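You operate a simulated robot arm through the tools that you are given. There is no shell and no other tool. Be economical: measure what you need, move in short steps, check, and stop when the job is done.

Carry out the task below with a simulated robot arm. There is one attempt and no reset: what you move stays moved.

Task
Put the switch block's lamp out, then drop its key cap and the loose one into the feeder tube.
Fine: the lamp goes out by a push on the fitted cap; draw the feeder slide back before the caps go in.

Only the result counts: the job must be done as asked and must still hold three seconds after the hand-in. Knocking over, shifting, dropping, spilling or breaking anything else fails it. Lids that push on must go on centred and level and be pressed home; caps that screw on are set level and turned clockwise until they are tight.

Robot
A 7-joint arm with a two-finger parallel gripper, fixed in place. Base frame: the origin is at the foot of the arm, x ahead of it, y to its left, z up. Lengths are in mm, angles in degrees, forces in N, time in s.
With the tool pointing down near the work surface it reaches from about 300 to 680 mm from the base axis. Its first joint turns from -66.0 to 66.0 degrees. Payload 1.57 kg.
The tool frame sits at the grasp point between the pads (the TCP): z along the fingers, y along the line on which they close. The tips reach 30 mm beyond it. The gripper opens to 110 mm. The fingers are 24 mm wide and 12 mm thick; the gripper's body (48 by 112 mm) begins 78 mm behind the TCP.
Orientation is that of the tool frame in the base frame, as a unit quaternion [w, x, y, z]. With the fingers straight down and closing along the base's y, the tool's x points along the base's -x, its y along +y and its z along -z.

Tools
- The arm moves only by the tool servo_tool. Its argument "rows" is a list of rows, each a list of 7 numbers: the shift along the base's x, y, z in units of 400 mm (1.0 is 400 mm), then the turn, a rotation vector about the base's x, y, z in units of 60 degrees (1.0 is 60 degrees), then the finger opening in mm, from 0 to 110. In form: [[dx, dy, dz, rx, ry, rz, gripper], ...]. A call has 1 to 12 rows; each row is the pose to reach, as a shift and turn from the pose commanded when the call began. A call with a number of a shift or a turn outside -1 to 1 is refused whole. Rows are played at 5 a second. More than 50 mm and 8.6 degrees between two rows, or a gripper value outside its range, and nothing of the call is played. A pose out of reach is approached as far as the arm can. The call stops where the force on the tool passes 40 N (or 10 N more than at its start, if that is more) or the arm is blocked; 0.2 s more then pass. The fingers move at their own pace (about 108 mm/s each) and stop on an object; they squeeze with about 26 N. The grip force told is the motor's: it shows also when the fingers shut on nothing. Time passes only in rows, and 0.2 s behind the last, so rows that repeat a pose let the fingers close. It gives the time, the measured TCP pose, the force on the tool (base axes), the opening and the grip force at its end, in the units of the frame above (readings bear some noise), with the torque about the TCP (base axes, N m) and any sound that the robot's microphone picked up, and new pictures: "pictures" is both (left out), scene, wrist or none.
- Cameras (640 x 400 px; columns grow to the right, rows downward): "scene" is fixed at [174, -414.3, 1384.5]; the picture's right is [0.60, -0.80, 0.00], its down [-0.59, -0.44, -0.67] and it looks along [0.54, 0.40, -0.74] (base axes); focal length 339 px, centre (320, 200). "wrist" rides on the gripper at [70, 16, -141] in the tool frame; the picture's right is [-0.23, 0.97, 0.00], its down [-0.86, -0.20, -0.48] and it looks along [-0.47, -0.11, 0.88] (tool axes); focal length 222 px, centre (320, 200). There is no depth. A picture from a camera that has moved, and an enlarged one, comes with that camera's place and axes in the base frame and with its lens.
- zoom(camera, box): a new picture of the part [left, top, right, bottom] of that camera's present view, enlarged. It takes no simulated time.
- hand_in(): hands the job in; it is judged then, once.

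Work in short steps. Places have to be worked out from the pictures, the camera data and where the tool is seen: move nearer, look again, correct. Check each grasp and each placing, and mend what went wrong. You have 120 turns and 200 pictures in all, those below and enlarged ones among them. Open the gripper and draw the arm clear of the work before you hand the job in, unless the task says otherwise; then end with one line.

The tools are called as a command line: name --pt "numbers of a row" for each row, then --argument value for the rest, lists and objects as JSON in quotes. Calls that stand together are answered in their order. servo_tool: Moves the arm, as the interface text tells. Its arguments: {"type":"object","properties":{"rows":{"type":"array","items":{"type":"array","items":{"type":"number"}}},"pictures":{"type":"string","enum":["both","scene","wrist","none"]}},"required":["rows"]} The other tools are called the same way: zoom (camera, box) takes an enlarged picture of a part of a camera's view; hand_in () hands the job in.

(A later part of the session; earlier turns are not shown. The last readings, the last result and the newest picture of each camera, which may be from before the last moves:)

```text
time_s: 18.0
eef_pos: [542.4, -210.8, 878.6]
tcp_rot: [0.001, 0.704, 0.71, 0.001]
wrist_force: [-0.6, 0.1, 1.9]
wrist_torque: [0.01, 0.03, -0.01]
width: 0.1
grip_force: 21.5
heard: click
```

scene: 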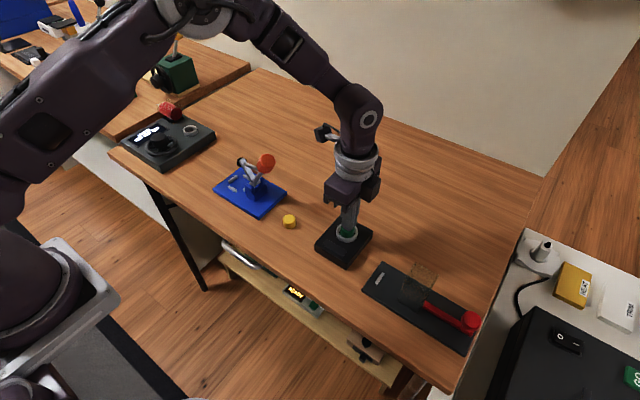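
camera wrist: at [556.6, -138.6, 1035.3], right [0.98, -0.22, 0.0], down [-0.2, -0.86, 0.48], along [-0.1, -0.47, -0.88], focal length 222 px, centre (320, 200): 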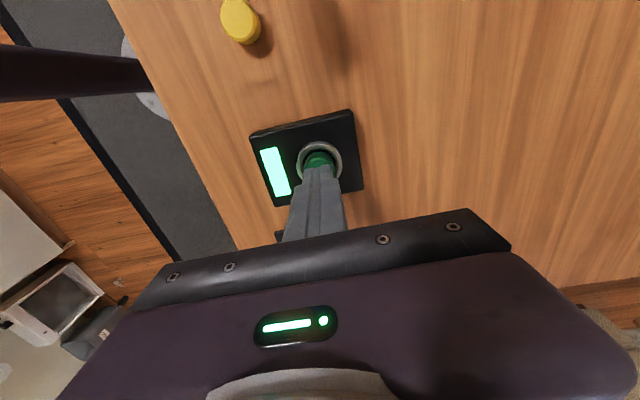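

There was a click and the lamp is dark. I rise straight up to see that it stays out and to view the cap.

servo_tool --pt "0 0 0.02 0 0 0 0" --pt "0 0 0.07 0 0 0 0" --pt "0 0 0.15 0 0 0 60" --pt "0 0 0.18 0 0 0 60" --pt "0 0 0.18 0 0 0 60"

zoom --camera "wrist" --box '[240, 80, 400, 180]'

zoom --camera "scene" --box '[290, 190, 400, 280]'

```text
time_s: 19.2
eef_pos: [542.5, -210.3, 950.7]
tcp_rot: [0.002, 0.705, 0.709, 0.001]
wrist_force: [0.4, 0.5, -1.0]
wrist_torque: [-0.02, 0.01, 0.03]
width: 60.2
grip_force: 0.0
camera wrist: at [558.4, -140.8, 1092.7], right [0.98, -0.22, 0.0], down [-0.2, -0.86, 0.48], along [-0.1, -0.47, -0.88], focal length 222 px, centre (320, 200)
```

scene: 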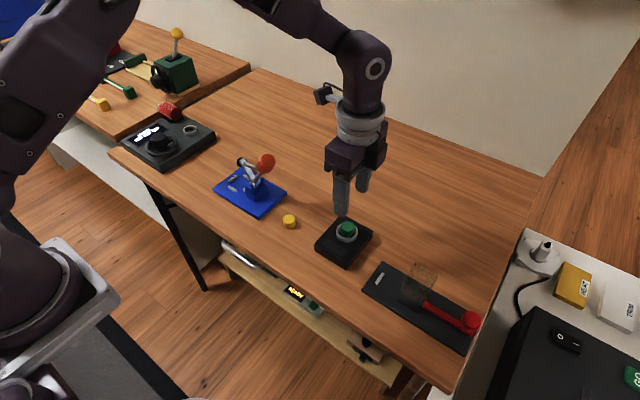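
wrist: 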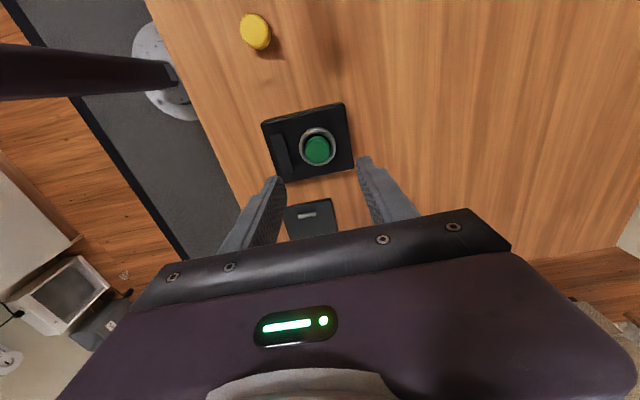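

```text
4.00 times, centred on (320, 130) of wrist
camera zoom: at [558.4, -140.8, 1092.7], right [0.98, -0.22, 0.0], down [-0.2, -0.86, 0.48], along [-0.1, -0.47, -0.88], focal length 888 px, centre (320, 480)
```

zoom: 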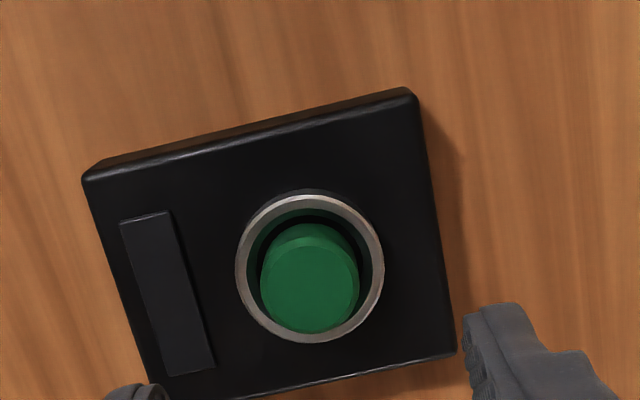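

```text
4.44 times, centred on (345, 235) of scene
camera zoom: at [174.0, -414.3, 1384.5], right [0.6, -0.8, 0.0], down [-0.59, -0.44, -0.67], along [0.54, 0.4, -0.74], focal length 1507 px, centre (209, 44)
```

zoom: 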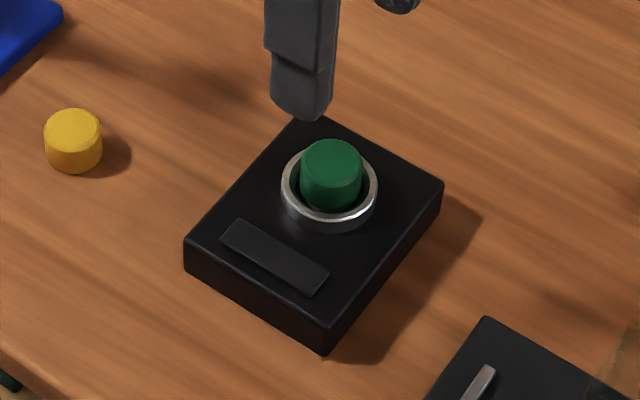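

The lamp stays out. The ring's top is at about z 835 and the cap's top at about 853, so I lower the open fingers astride the cap to tip height of about 839.

servo_tool --pt "0 0.002 -0.08 0 0 0 60" --pt "0 0.002 -0.15 0 0 0 60" --pt "0 0.002 -0.18 0 0 0 60" --pt "0 0.002 -0.195 0 0 0 60" --pt "0 0.002 -0.204 0 0 0 60"

zoom --camera "scene" --box '[290, 190, 400, 280]'

zoom --camera "wrist" --box '[240, 110, 400, 210]'

```text
time_s: 20.4
eef_pos: [540.9, -210.8, 869.0]
tcp_rot: [0.002, 0.704, 0.71, 0.0]
wrist_force: [0.4, -0.5, 0.8]
wrist_torque: [0.01, 0.0, -0.02]
width: 60.1
grip_force: 0.2
camera wrist: at [557.2, -139.1, 1010.5], right [0.98, -0.22, 0.0], down [-0.2, -0.86, 0.48], along [-0.1, -0.47, -0.88], focal length 222 px, centre (320, 200)
```

scene: 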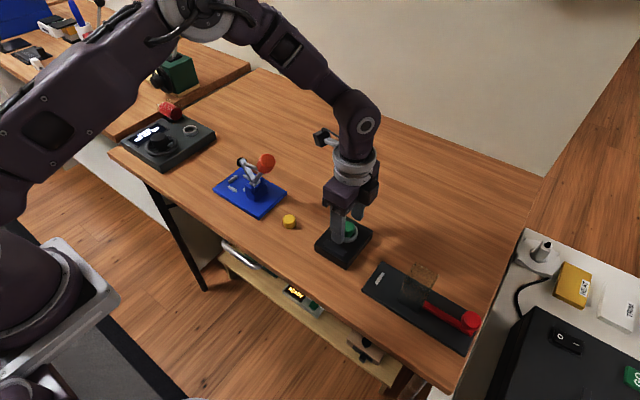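
wrist: 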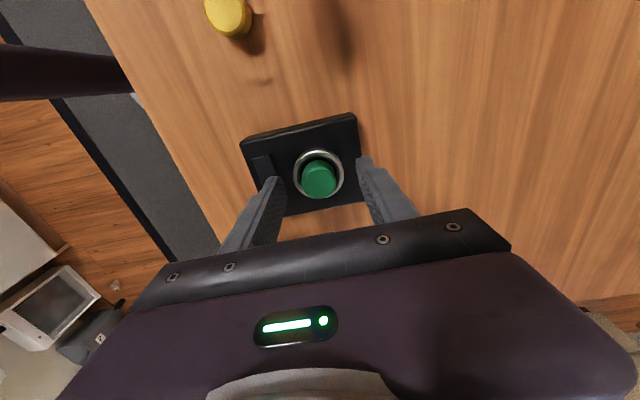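

```text
4.44 times, centred on (345, 235) of scene
camera zoom: at [174.0, -414.3, 1384.5], right [0.6, -0.8, 0.0], down [-0.59, -0.44, -0.67], along [0.54, 0.4, -0.74], focal length 1507 px, centre (209, 44)
```

zoom: 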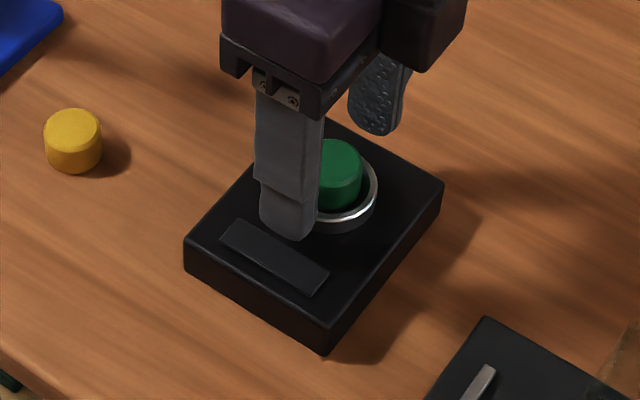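

```text
4.00 times, centred on (320, 160) of wrist
camera zoom: at [557.2, -139.1, 1010.5], right [0.98, -0.22, 0.0], down [-0.2, -0.86, 0.48], along [-0.1, -0.47, -0.88], focal length 888 px, centre (320, 360)
```

zoom: 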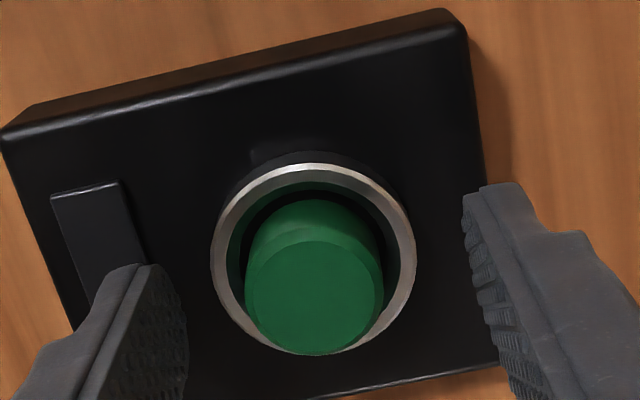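

The cap sits between the pads, about 2 mm to +y of centre. I correct that and close.

servo_tool --pt "0.001 0.005 0 0 0 0 40" --pt "0.001 0.005 0 0 0 0 18" --pt "0.001 0.005 0 0 0 0 18" --pt "0.001 0.005 0 0 0 0 18"

zoom --camera "wrist" --box '[240, 110, 400, 210]'

```text
time_s: 21.4
eef_pos: [540.8, -207.5, 869.8]
tcp_rot: [0.001, 0.704, 0.71, 0.001]
wrist_force: [-0.9, -0.4, 0.4]
wrist_torque: [0.02, 0.02, -0.03]
width: 25.0
grip_force: 25.6
camera wrist: at [557.3, -137.6, 1010.8], right [0.98, -0.22, 0.0], down [-0.2, -0.86, 0.48], along [-0.1, -0.47, -0.88], focal length 222 px, centre (320, 200)
```

scene: 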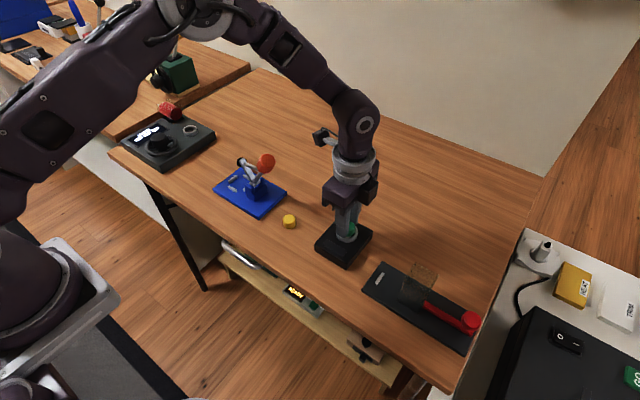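
wrist: 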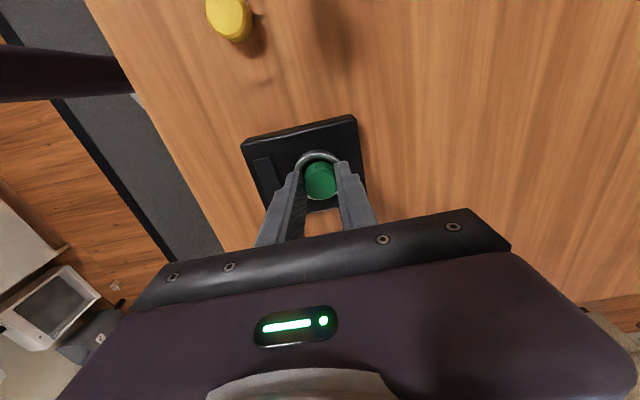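

```text
4.00 times, centred on (320, 160) of wrist
camera zoom: at [557.3, -137.6, 1010.8], right [0.98, -0.22, 0.0], down [-0.2, -0.86, 0.48], along [-0.1, -0.47, -0.88], focal length 888 px, centre (320, 360)
```

zoom: 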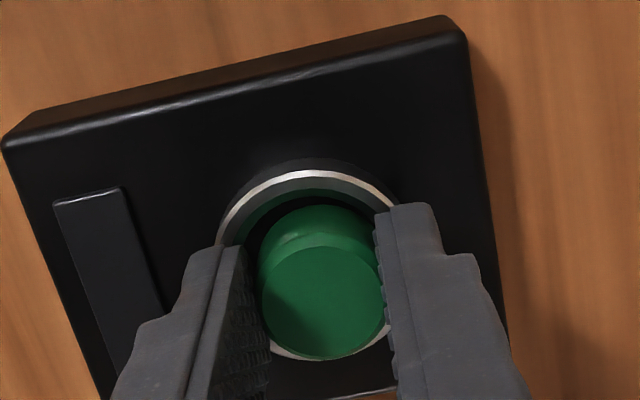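

The cap is gripped at 25 mm. I pull straight up slowly while watching the force.

servo_tool --pt "0 0 0.005 0 0 0 18" --pt "0 0 0.01 0 0 0 18" --pt "0 0 0.015 0 0 0 18" --pt "0 0 0.02 0 0 0 18"

zoom --camera "wrist" --box '[240, 110, 400, 210]'

zoom --camera "scene" --box '[290, 190, 400, 280]'

```text
time_s: 22.4
eef_pos: [541.8, -206.5, 876.7]
tcp_rot: [0.001, 0.704, 0.71, 0.0]
wrist_force: [-0.3, 0.4, 0.3]
wrist_torque: [-0.06, 0.0, 0.02]
width: 25.1
grip_force: 26.4
camera wrist: at [557.6, -137.3, 1018.4], right [0.98, -0.22, 0.0], down [-0.2, -0.86, 0.48], along [-0.1, -0.47, -0.88], focal length 222 px, centre (320, 200)
```

scene: 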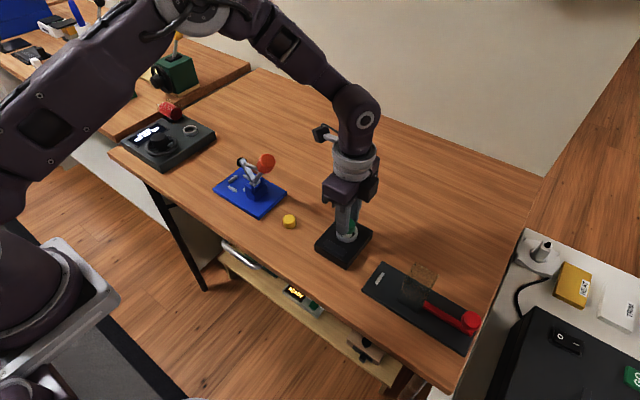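
wrist: 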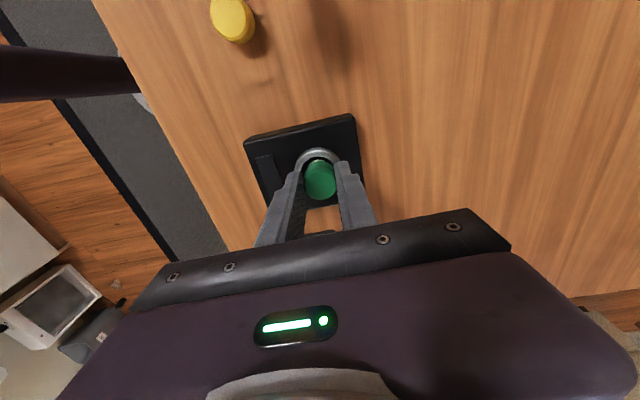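

```text
4.00 times, centred on (320, 160) of wrist
camera zoom: at [557.6, -137.3, 1018.4], right [0.98, -0.22, 0.0], down [-0.2, -0.86, 0.48], along [-0.1, -0.47, -0.88], focal length 888 px, centre (320, 360)
```

zoom: 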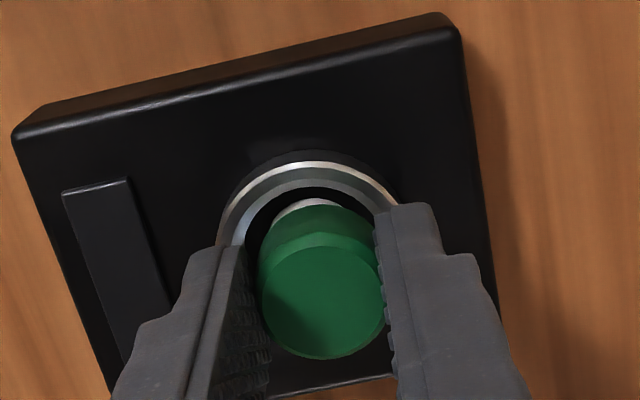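

```text
4.44 times, centred on (345, 235) of scene
camera zoom: at [174.0, -414.3, 1384.5], right [0.6, -0.8, 0.0], down [-0.59, -0.44, -0.67], along [0.54, 0.4, -0.74], focal length 1507 px, centre (209, 44)
```

zoom: 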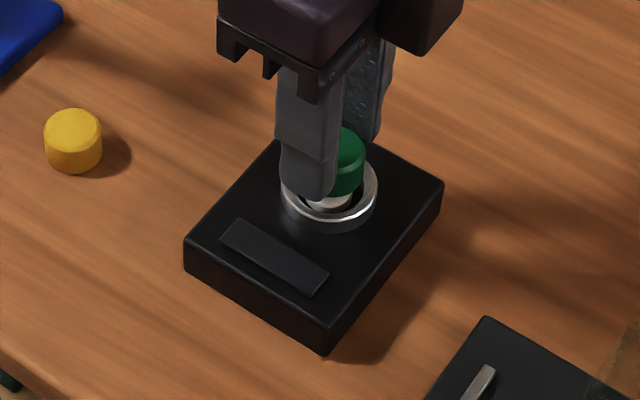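

The cap came off cleanly and the plunger shows underneath. I raise it and carry it to hover above the tube.

servo_tool --pt "0 0 0.09 0 0 0 18" --pt "0 0 0.18 0 0 0 18" --pt "0 -0.03 0.22 0 0 0 18" --pt "-0.03 -0.13 0.22 0 0 0 18" --pt "-0.06 -0.23 0.22 0 0 0 18" --pt "-0.09 -0.33 0.22 0 0 0 18" --pt "-0.102 -0.41 0.22 0 0 0 18" --pt "-0.102 -0.434 0.22 0 0 0 18" --pt "-0.102 -0.434 0.22 0 0 0 18"

zoom --camera "wrist" --box '[240, 90, 400, 190]'

zoom --camera "scene" --box '[370, 210, 480, 300]'

```text
time_s: 24.4
eef_pos: [502.1, -381.9, 965.8]
tcp_rot: [0.002, 0.704, 0.71, 0.001]
wrist_force: [-0.6, 0.0, 0.1]
wrist_torque: [-0.01, 0.03, 0.03]
width: 24.7
grip_force: 25.9
camera wrist: at [517.7, -312.2, 1107.0], right [0.98, -0.22, 0.0], down [-0.2, -0.86, 0.48], along [-0.1, -0.47, -0.88], focal length 222 px, centre (320, 200)
```

scene: 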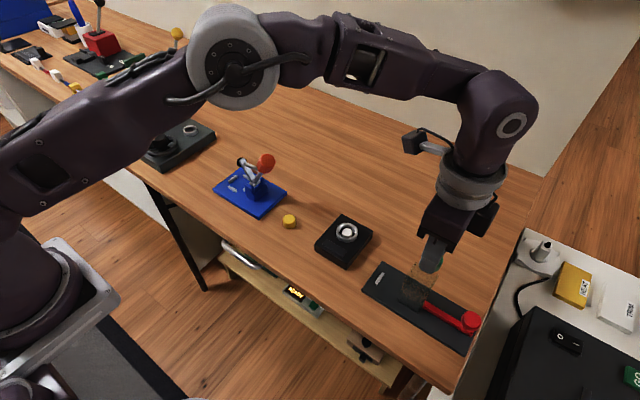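
wrist: 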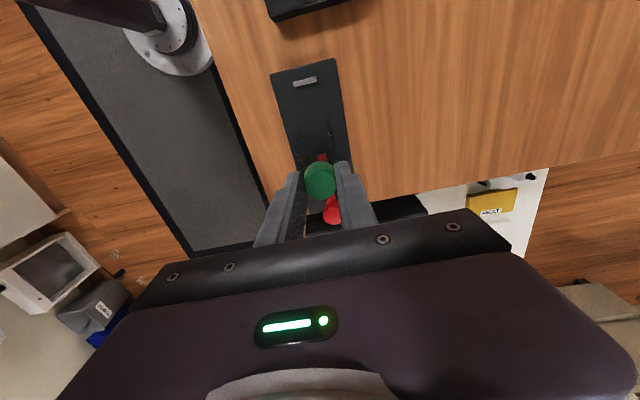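

```text
4.00 times, centred on (320, 140) of wrist
camera zoom: at [517.7, -312.2, 1107.0], right [0.98, -0.22, 0.0], down [-0.2, -0.86, 0.48], along [-0.1, -0.47, -0.88], focal length 888 px, centre (320, 440)
```

zoom: 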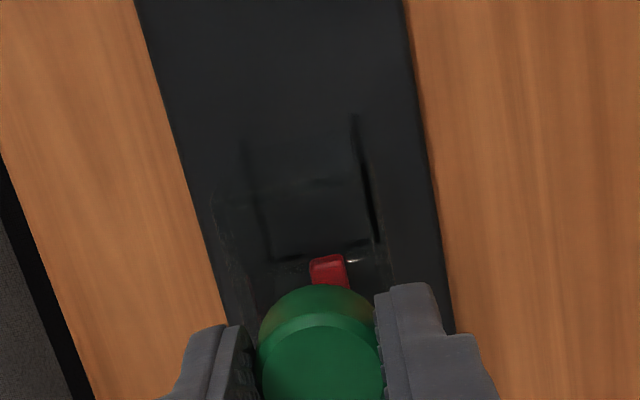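

```text
4.44 times, centred on (425, 255) of scene
camera zoom: at [174.0, -414.3, 1384.5], right [0.59, -0.8, 0.0], down [-0.59, -0.44, -0.67], along [0.54, 0.4, -0.74], focal length 1507 px, centre (-147, -44)
```

zoom: 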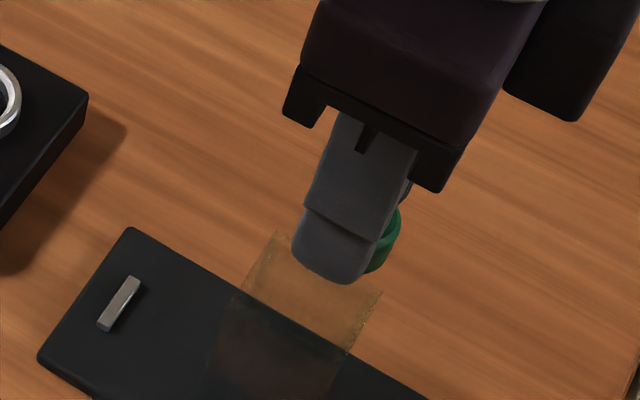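

The tube rim measures at x 484–517 and y -402 to -359, so its centre is about (500.5,-380.5), and the cap is within about 2 mm of it. I nudge x and lower towards the rim.

servo_tool --pt "-0.004 0.002 -0.04 0 0 0 18" --pt "-0.004 0.002 -0.07 0 0 0 18" --pt "-0.004 0.002 -0.082 0 0 0 18"

zoom --camera "wrist" --box '[240, 90, 400, 190]'

zoom --camera "scene" --box '[380, 230, 460, 310]'

```text
time_s: 25.2
eef_pos: [500.2, -381.6, 932.0]
tcp_rot: [0.002, 0.704, 0.71, 0.001]
wrist_force: [-0.1, -0.7, -1.2]
wrist_torque: [0.0, 0.0, 0.03]
width: 25.0
grip_force: 26.2
camera wrist: at [515.8, -310.8, 1073.6], right [0.98, -0.22, 0.0], down [-0.2, -0.86, 0.48], along [-0.1, -0.47, -0.88], focal length 222 px, centre (320, 200)
```

scene: 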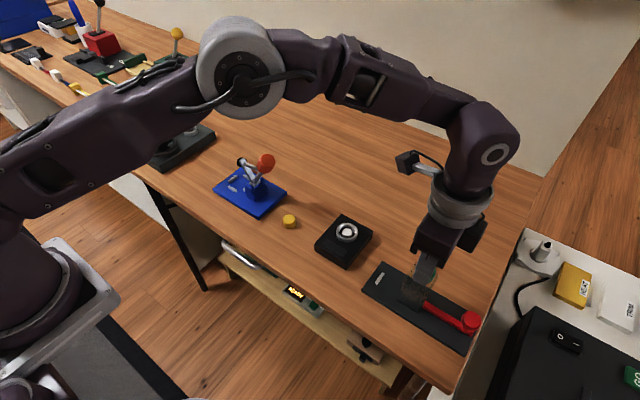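
wrist: 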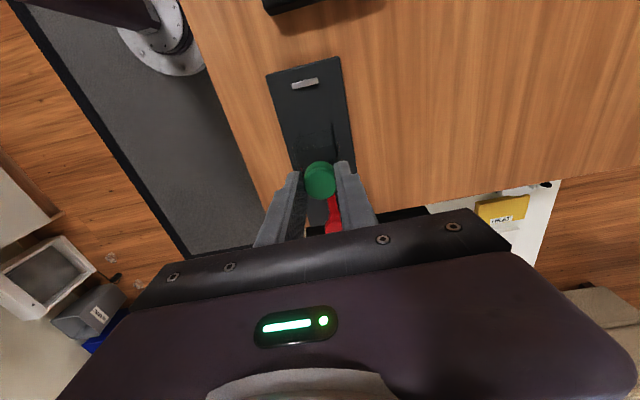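

```text
4.00 times, centred on (320, 140) of wrist
camera zoom: at [515.8, -310.8, 1073.6], right [0.98, -0.22, 0.0], down [-0.2, -0.86, 0.48], along [-0.1, -0.47, -0.88], focal length 888 px, centre (320, 440)
```

zoom: 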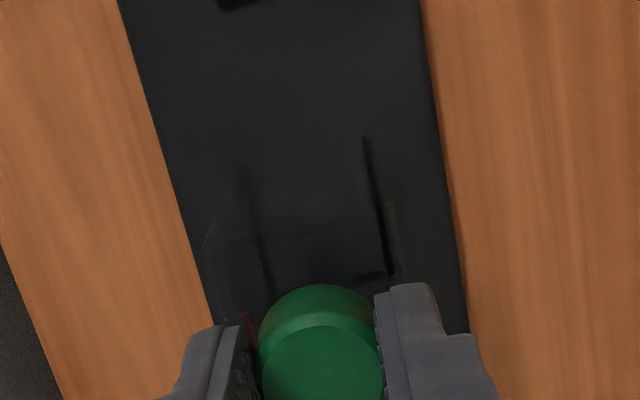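

```text
5.00 times, centred on (420, 270) of scene
camera zoom: at [174.0, -414.3, 1384.5], right [0.6, -0.8, 0.0], down [-0.59, -0.44, -0.67], along [0.54, 0.4, -0.74], focal length 1695 px, centre (-180, -150)
```

zoom: 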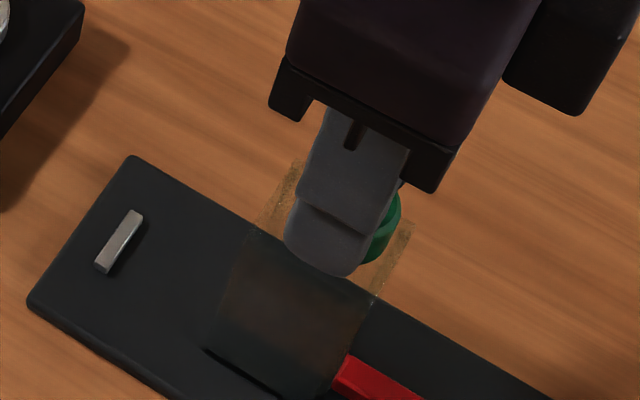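

The cap looks centred over the rim. I lower 6 mm in small steps while watching the force.

servo_tool --pt "0 0.001 -0.005 0 0 0 18" --pt "0 0.001 -0.01 0 0 0 18" --pt "0 0.001 -0.015 0 0 0 18" --pictures "none"

zoom --camera "scene" --box '[380, 230, 460, 310]'

```text
time_s: 26.0
eef_pos: [499.6, -381.4, 926.5]
tcp_rot: [0.001, 0.704, 0.71, 0.001]
wrist_force: [0.3, 0.1, 1.0]
wrist_torque: [-0.02, -0.01, 0.02]
width: 24.9
grip_force: 26.4
```

```text
5.00 times, centred on (420, 270) of scene
camera zoom: at [174.0, -414.3, 1384.5], right [0.6, -0.8, 0.0], down [-0.59, -0.44, -0.67], along [0.54, 0.4, -0.74], focal length 1695 px, centre (-180, -150)
```

zoom: 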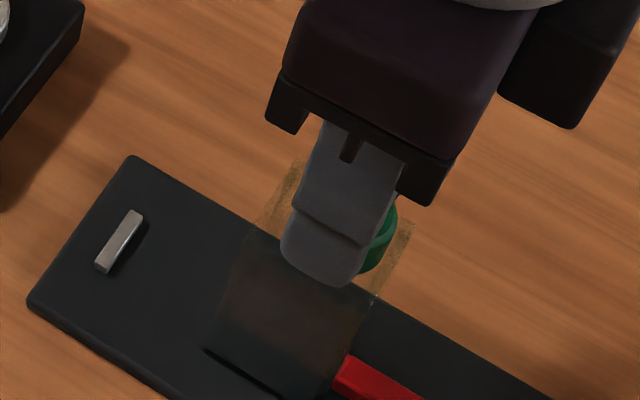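

No contact force shows, and the cap's lower edge projects to just inside the rim. I release it here.

servo_tool --pt "0 0 0 0 0 0 50" --pt "0 0 0 0 0 0 50" --pt "0 0 0 0 0 0 50" --pt "0 0 0.05 0 0 0 50" --pt "0 0 0.12 0 0 0 50"

zoom --camera "wrist" --box '[240, 70, 400, 190]'

zoom --camera "scene" --box '[380, 230, 480, 330]'

```text
time_s: 27.2
eef_pos: [498.5, -380.6, 973.3]
tcp_rot: [0.001, 0.704, 0.71, 0.001]
wrist_force: [0.0, -0.1, 0.3]
wrist_torque: [0.01, 0.02, 0.05]
width: 50.4
grip_force: 0.1
camera wrist: at [514.0, -309.9, 1116.2], right [0.98, -0.22, 0.0], down [-0.2, -0.86, 0.48], along [-0.1, -0.47, -0.88], focal length 222 px, centre (320, 200)
```

scene: 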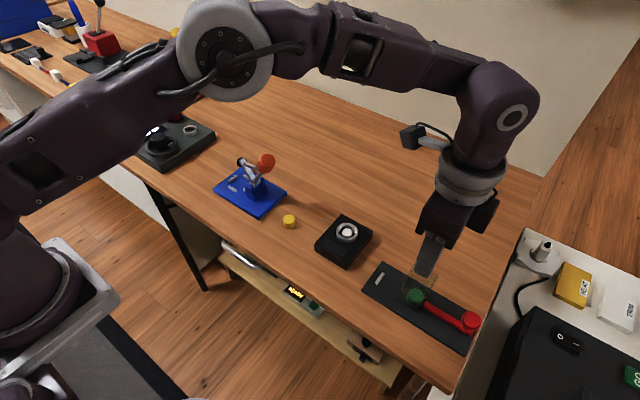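
wrist: 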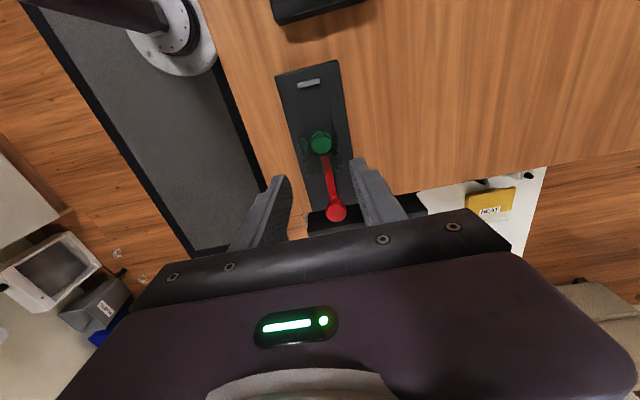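

```text
3.33 times, centred on (320, 130) of wrist
camera zoom: at [514.0, -309.9, 1116.2], right [0.98, -0.22, 0.0], down [-0.2, -0.86, 0.48], along [-0.1, -0.47, -0.88], focal length 740 px, centre (320, 433)
```

zoom: 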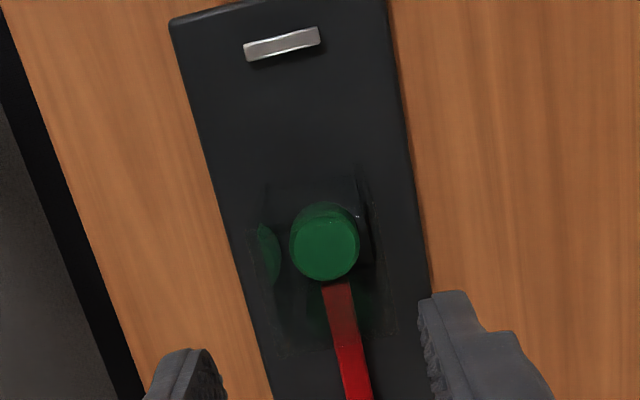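

```text
4.00 times, centred on (430, 280) of scene
camera zoom: at [174.0, -414.2, 1384.5], right [0.6, -0.8, 0.0], down [-0.59, -0.44, -0.67], along [0.54, 0.4, -0.74], focal length 1356 px, centre (-120, -120)
```

zoom: 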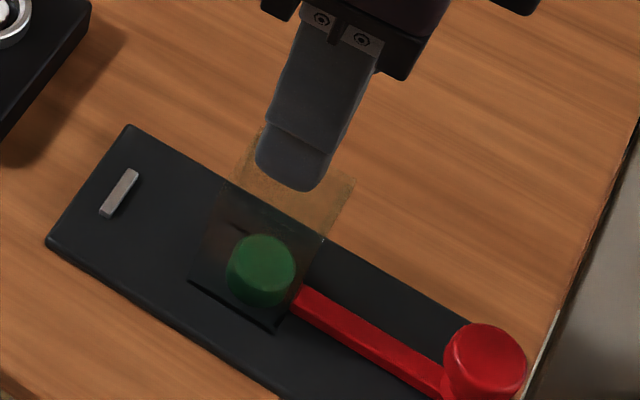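

The green cap lies at the bottom of the tube. Now I go to look at the yellow cap near (500,-92).

servo_tool --pt "0 0.11 0 0 0 0 50" --pt "0 0.22 0 0 0 0 50" --pt "0 0.33 0 0 0 0 50" --pt "0 0.44 0 0 0 0 50" --pt "0 0.55 0 0 0 0 50" --pt "0 0.61 0 0 0 0 50" --pt "0 0.61 0 0 0 0 50"

zoom --camera "wrist" --box '[240, 60, 400, 160]'

zoom --camera "scene" --box '[250, 180, 330, 240]'

```text
time_s: 28.8
eef_pos: [496.8, -135.9, 971.8]
tcp_rot: [0.001, 0.705, 0.709, 0.0]
wrist_force: [-0.1, 0.0, 1.2]
wrist_torque: [-0.01, 0.04, 0.01]
width: 50.2
grip_force: 0.0
camera wrist: at [513.8, -65.9, 1114.5], right [0.98, -0.22, 0.0], down [-0.2, -0.86, 0.48], along [-0.1, -0.47, -0.88], focal length 222 px, centre (320, 200)
```

scene: 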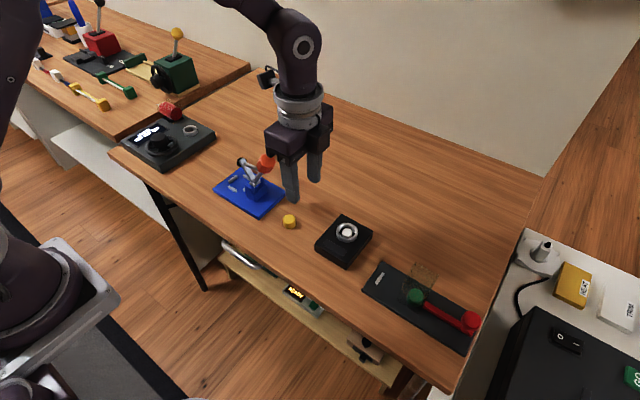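
wrist: 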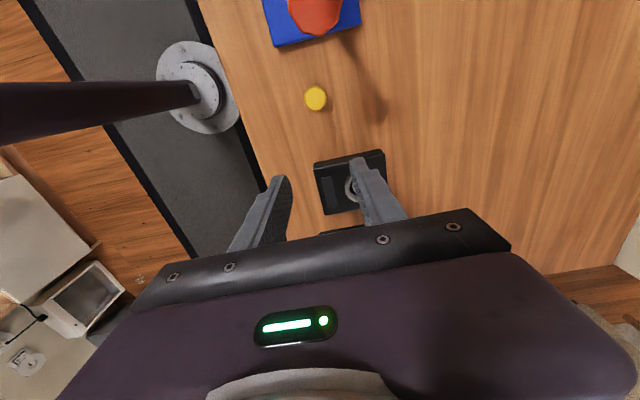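

```text
4.00 times, centred on (320, 110) of wrist
camera zoom: at [513.8, -65.9, 1114.5], right [0.98, -0.22, 0.0], down [-0.2, -0.86, 0.48], along [-0.1, -0.47, -0.88], focal length 888 px, centre (320, 560)
```

zoom: 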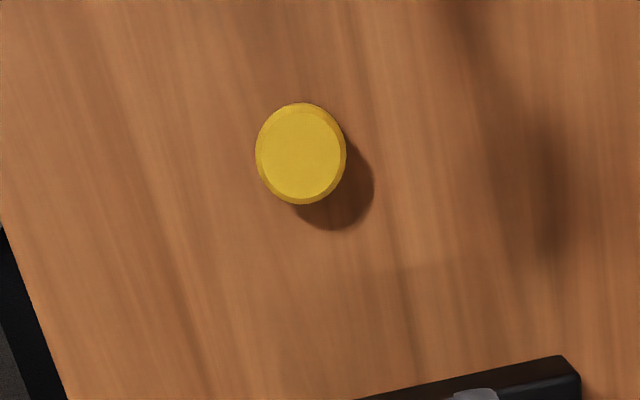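

```text
6.67 times, centred on (290, 210) of scene
camera zoom: at [174.1, -414.2, 1384.5], right [0.6, -0.8, 0.0], down [-0.59, -0.44, -0.67], along [0.54, 0.4, -0.74], focal length 2260 px, centre (520, 133)
```

zoom: 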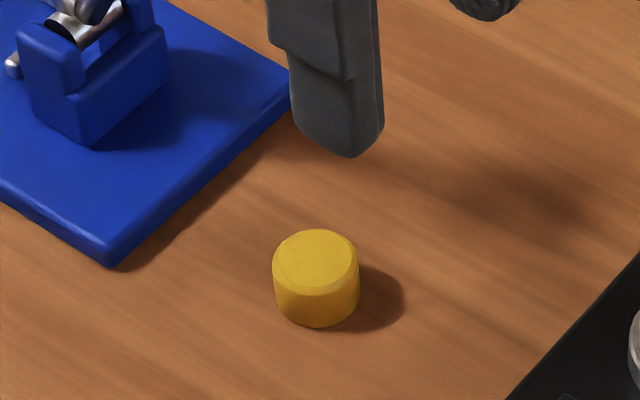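

The yellow cap is at (506,-86), top z 814. The clamp's raised handle stands at about (521,-24,934), right where the wrist camera would come down, so I turn the hand by 180° to put the camera on the far side before descending.

servo_tool --pt "0 0 0 0 0 0.125 50" --pt "0 0 0 0 0 0.25 50" --pt "0 0 0 0 0 0.375 50" --pt "0 0 0 0 0 0.5 50" --pt "0 0 0 0 0 0.625 50" --pt "0 0 0 0 0 0.75 50" --pt "0 0 0 0 0 0.875 50" --pt "0 0 0 0 0 1.0 50" --pictures "none"

servo_tool --pt "0 0 0 0 0 0.125 50" --pt "0 0 0 0 0 0.25 50" --pt "0 0 0 0 0 0.375 50" --pt "0 0 0 0 0 0.5 50" --pt "0 0 0 0 0 0.625 50" --pt "0 0 0 0 0 0.75 50" --pt "0 0 0 0 0 0.875 50" --pt "0 0 0 0 0 1.0 50" --pictures "none"

servo_tool --pt "0 0 0 0 0 0.125 50" --pt "0 0 0 0 0 0.25 50" --pt "0 0 0 0 0 0.375 50" --pt "0 0 0 0 0 0.5 50" --pt "0 0 0 0 0 0.625 50" --pt "0 0 0 0 0 0.75 50" --pt "0 0 0 0 0 0.875 50" --pt "0 0 0 0 0 1.0 50" --pt "0 0 0 0 0 1.0 50"

```text
time_s: 30.6
eef_pos: [500.0, -136.8, 974.0]
tcp_rot: [0.001, 0.255, 0.967, 0.002]
wrist_force: [0.0, -0.4, 0.7]
wrist_torque: [-0.01, -0.03, -0.05]
width: 50.2
grip_force: 0.1
```

```text
time_s: 32.4
eef_pos: [499.5, -136.8, 973.4]
tcp_rot: [0.001, -0.264, 0.965, 0.002]
wrist_force: [0.8, 0.1, 0.7]
wrist_torque: [0.03, -0.01, -0.01]
width: 50.2
grip_force: 0.1
```

```text
time_s: 34.4
eef_pos: [500.0, -136.9, 975.0]
tcp_rot: [0.0, 0.71, -0.705, -0.002]
wrist_force: [0.1, 0.2, -0.5]
wrist_torque: [0.0, -0.01, -0.03]
width: 50.2
grip_force: 0.1
camera wrist: at [485.0, -206.5, 1115.7], right [-0.98, 0.22, 0.0], down [0.19, 0.86, 0.48], along [0.1, 0.47, -0.88], focal length 222 px, centre (320, 200)
```

scene: 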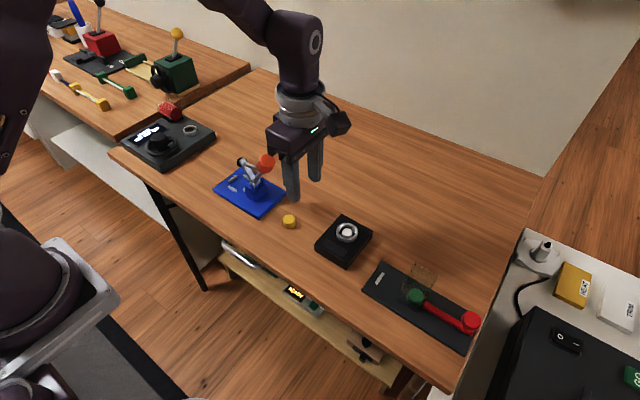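
wrist: 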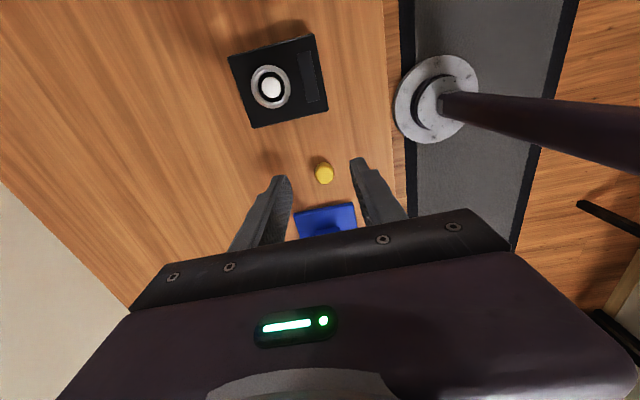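

The view from this side puts the cap at (505,-87). I lower to z 870 above it and check.

servo_tool --pt "0.006 0.06 -0.05 0 0 0 56" --pt "0.0125 0.123 -0.13 0 0 0 56" --pt "0.0125 0.123 -0.22 0 0 0 56" --pt "0.0125 0.123 -0.26 0 0 0 56"

zoom --camera "wrist" --box '[240, 100, 400, 200]'

zoom --camera "scene" --box '[230, 130, 350, 240]'

```text
time_s: 35.4
eef_pos: [507.3, -87.3, 870.7]
tcp_rot: [0.001, 0.709, -0.705, -0.002]
wrist_force: [-0.2, 0.1, -0.7]
wrist_torque: [-0.03, 0.02, -0.02]
width: 55.9
grip_force: 0.0
camera wrist: at [490.1, -157.4, 1011.4], right [-0.98, 0.22, 0.0], down [0.2, 0.86, 0.48], along [0.1, 0.47, -0.88], focal length 222 px, centre (320, 200)
```

scene: 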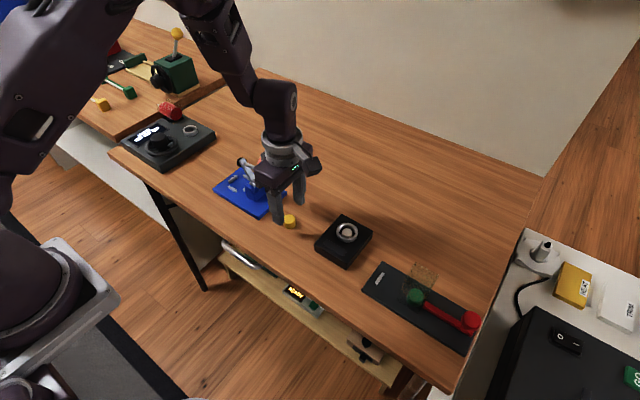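
wrist: 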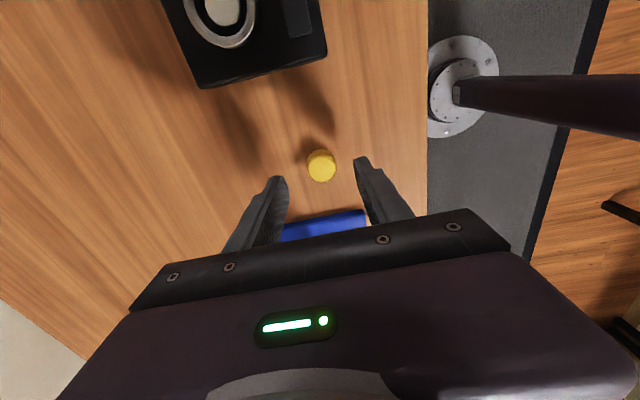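

```text
4.00 times, centred on (320, 150) of wrist
camera zoom: at [490.1, -157.4, 1011.4], right [-0.98, 0.22, 0.0], down [0.2, 0.86, 0.48], along [0.1, 0.47, -0.88], focal length 888 px, centre (320, 400)
```

zoom: 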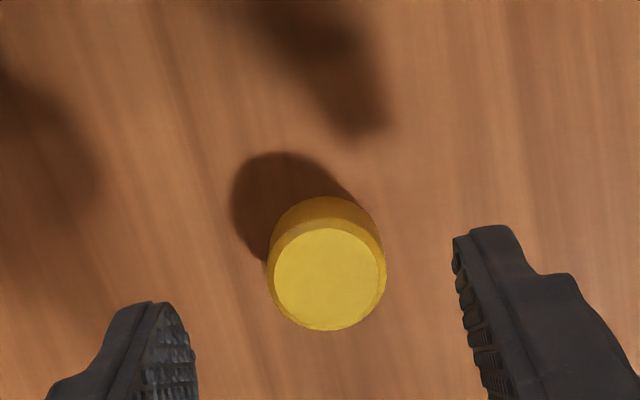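

```text
3.64 times, centred on (290, 185) of scene
camera zoom: at [174.0, -414.2, 1384.5], right [0.6, -0.8, 0.0], down [-0.59, -0.44, -0.67], along [0.54, 0.4, -0.74], focal length 1233 px, centre (429, 254)
```

zoom: 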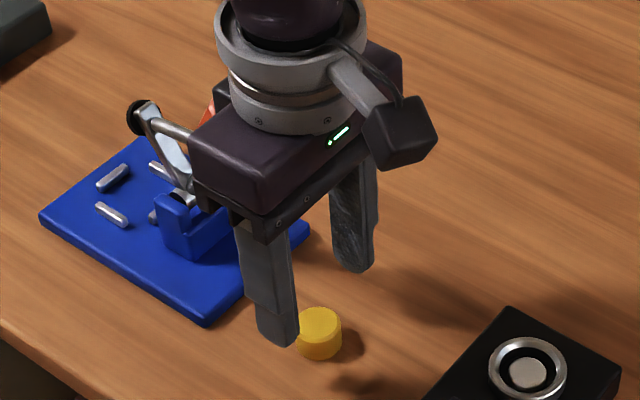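

The cap measures at (503.5,-84.5). I correct the offset, lower to tip height of about 801 and close.

servo_tool --pt "-0.006 0.005 -0.03 0 0 0 56" --pt "-0.006 0.005 -0.07 0 0 0 56" --pt "-0.006 0.005 -0.09 0 0 0 56" --pt "-0.006 0.005 -0.098 0 0 0 56"

zoom --camera "wrist" --box '[240, 110, 400, 210]'

zoom --camera "scene" --box '[230, 130, 350, 240]'

```text
time_s: 36.0
eef_pos: [506.6, -87.4, 853.4]
tcp_rot: [-0.002, 0.709, -0.705, 0.004]
wrist_force: [-4.8, -4.4, 17.6]
wrist_torque: [1.18, -0.55, 0.11]
width: 56.0
grip_force: 0.0
stopped in row 2: the force on the tool passed its limit at 83 N (the readings are from after the stop); the commanded pose is now the measured one
camera wrist: at [489.1, -157.3, 995.8], right [-0.98, 0.22, -0.01], down [0.19, 0.86, 0.48], along [0.11, 0.46, -0.88], focal length 222 px, centre (320, 200)
```

scene: 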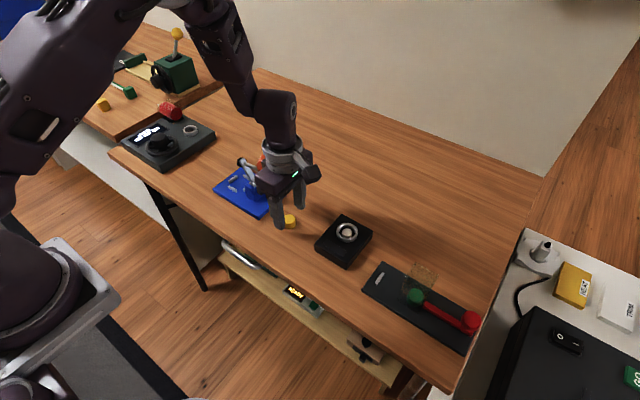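
wrist: 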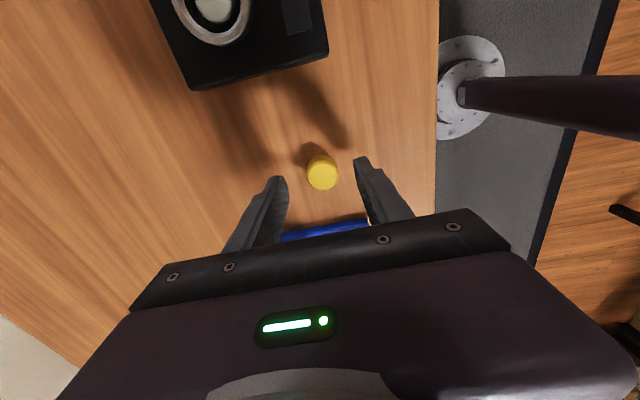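

```text
4.00 times, centred on (320, 160) of wrist
camera zoom: at [489.1, -157.3, 995.8], right [-0.98, 0.22, -0.01], down [0.19, 0.86, 0.48], along [0.11, 0.46, -0.88], focal length 888 px, centre (320, 360)
```

zoom: 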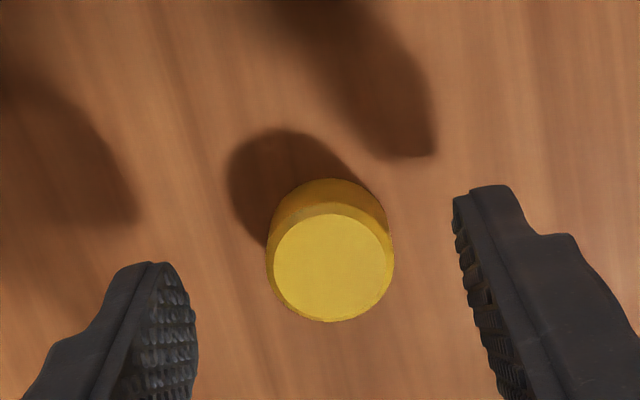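

```text
3.64 times, centred on (290, 185) of scene
camera zoom: at [173.6, -414.4, 1384.5], right [0.59, -0.8, 0.0], down [-0.59, -0.44, -0.67], along [0.54, 0.4, -0.74], focal length 1233 px, centre (429, 254)
```

zoom: 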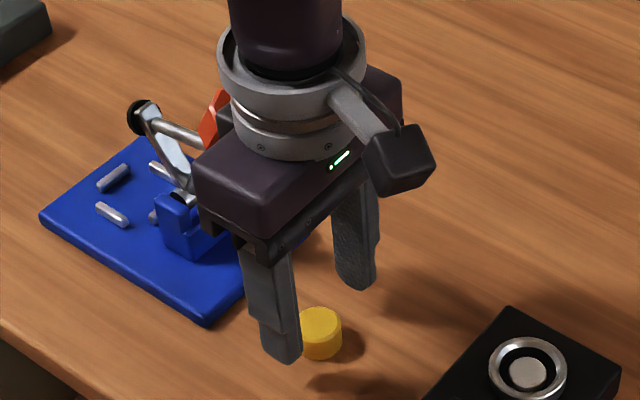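

The hand touched the clamp's handle at about z 930 as it came down. I back straight up and inspect the clamp for any shift.

servo_tool --pt "0 0 0.05 0 0 0 56" --pt "0 -0.03 0.12 0 0 0 56" --pt "0 -0.12 0.2 0 0 0 56" --pt "0 -0.2 0.26 0 0 0 56"

zoom --camera "scene" --box '[200, 130, 320, 240]'

zoom --camera "wrist" --box '[220, 120, 420, 245]'

```text
time_s: 37.0
eef_pos: [507.1, -166.1, 959.1]
tcp_rot: [-0.002, 0.711, -0.704, 0.001]
wrist_force: [-0.1, -0.4, -0.4]
wrist_torque: [0.0, 0.01, 0.02]
width: 55.9
grip_force: 0.1
camera wrist: at [490.7, -237.0, 1099.8], right [-0.98, 0.22, 0.0], down [0.19, 0.86, 0.48], along [0.11, 0.47, -0.88], focal length 222 px, centre (320, 200)
```

scene: 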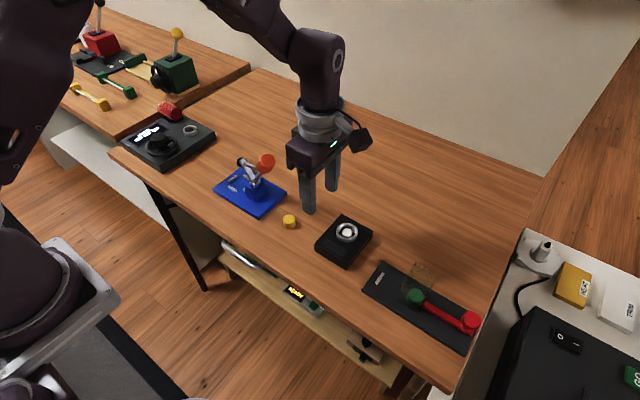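
wrist: 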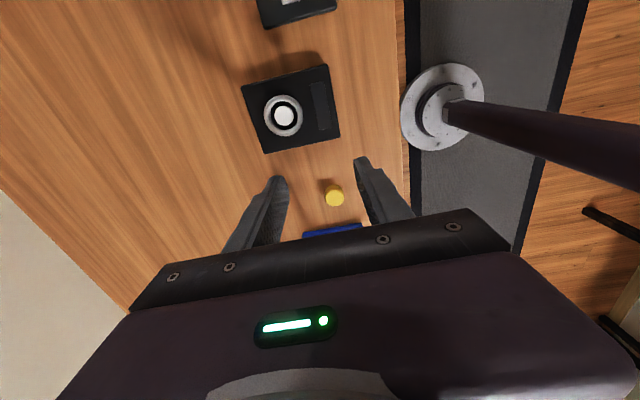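

```text
3.64 times, centred on (260, 185) of scene
camera zoom: at [174.0, -414.2, 1384.4], right [0.6, -0.8, 0.0], down [-0.59, -0.44, -0.67], along [0.54, 0.4, -0.74], focal length 1233 px, centre (538, 254)
```

zoom: 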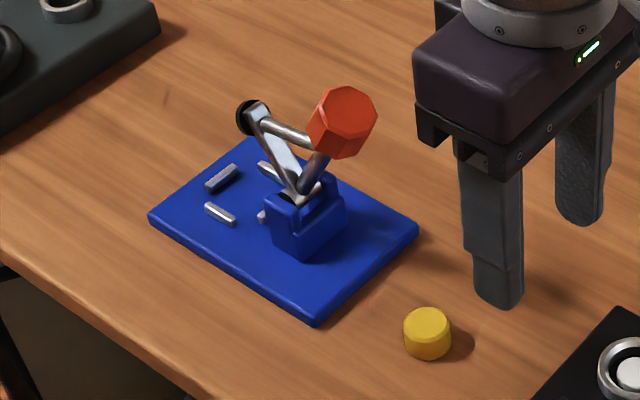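

```text
3.20 times, centred on (320, 182) of wrist
camera zoom: at [490.7, -237.0, 1099.8], right [-0.98, 0.22, 0.0], down [0.19, 0.86, 0.48], along [0.11, 0.47, -0.88], focal length 711 px, centre (320, 256)
```

zoom: 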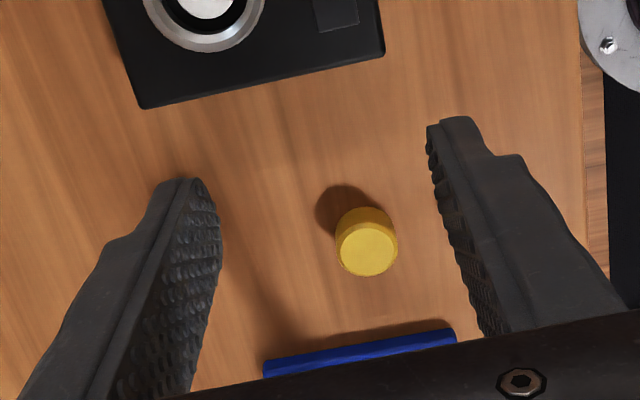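

The clamp's base and handle are at exactly the same pixels as before, so it has not shifted. The contact came from the bulge behind the hand at about (517,-39). I tilt the hand 20° so its body leans to -y, away from the clamp.

servo_tool --pt "0 0 0.01 0.111 0 0 56" --pt "0 0 0.01 0.222 0 0 56" --pt "0 0.02 0.01 0.333 0 0 56" --pt "0 0.08 0 0.333 0 0 56" --pt "0 0.08 0 0.333 0 0 56"

zoom --camera "scene" --box '[220, 110, 360, 240]'

zoom --camera "wrist" --box '[240, 110, 400, 210]'

```text
time_s: 38.2
eef_pos: [505.0, -133.9, 959.1]
tcp_rot: [-0.125, 0.699, -0.694, -0.121]
wrist_force: [0.1, 0.5, -0.5]
wrist_torque: [-0.03, 0.02, 0.01]
width: 55.7
grip_force: 0.0
camera wrist: at [488.6, -248.4, 1068.1], right [-0.98, 0.21, 0.07], down [0.19, 0.64, 0.74], along [0.11, 0.74, -0.67], focal length 222 px, centre (320, 200)
```

scene: 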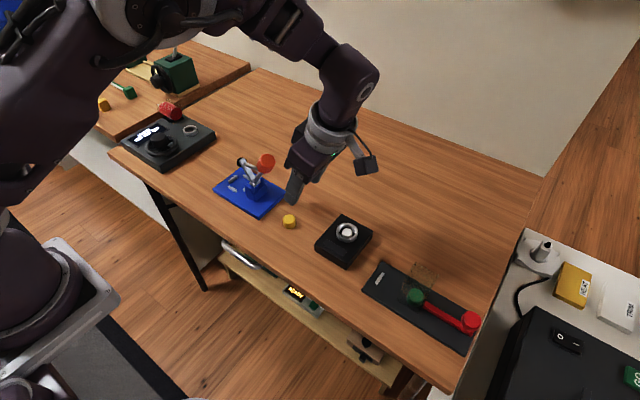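
wrist: 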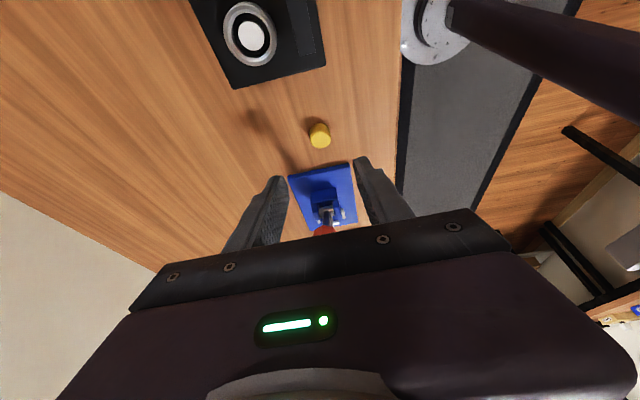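

```text
3.08 times, centred on (290, 175) of scene
camera zoom: at [174.0, -414.3, 1384.5], right [0.6, -0.8, 0.0], down [-0.59, -0.44, -0.67], along [0.54, 0.4, -0.74], focal length 1043 px, centre (412, 277)
```

zoom: 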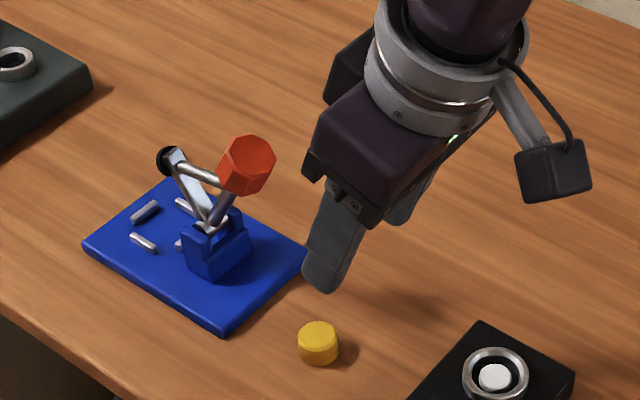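

```text
4.00 times, centred on (320, 160) of wrist
camera zoom: at [488.6, -248.4, 1068.1], right [-0.98, 0.21, 0.07], down [0.19, 0.64, 0.74], along [0.11, 0.74, -0.67], focal length 888 px, centre (320, 360)
```

zoom: 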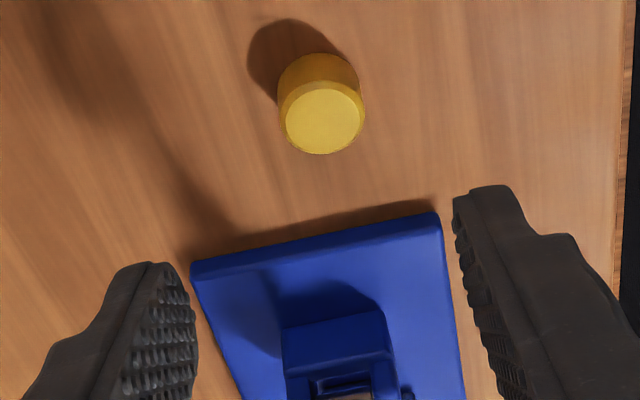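

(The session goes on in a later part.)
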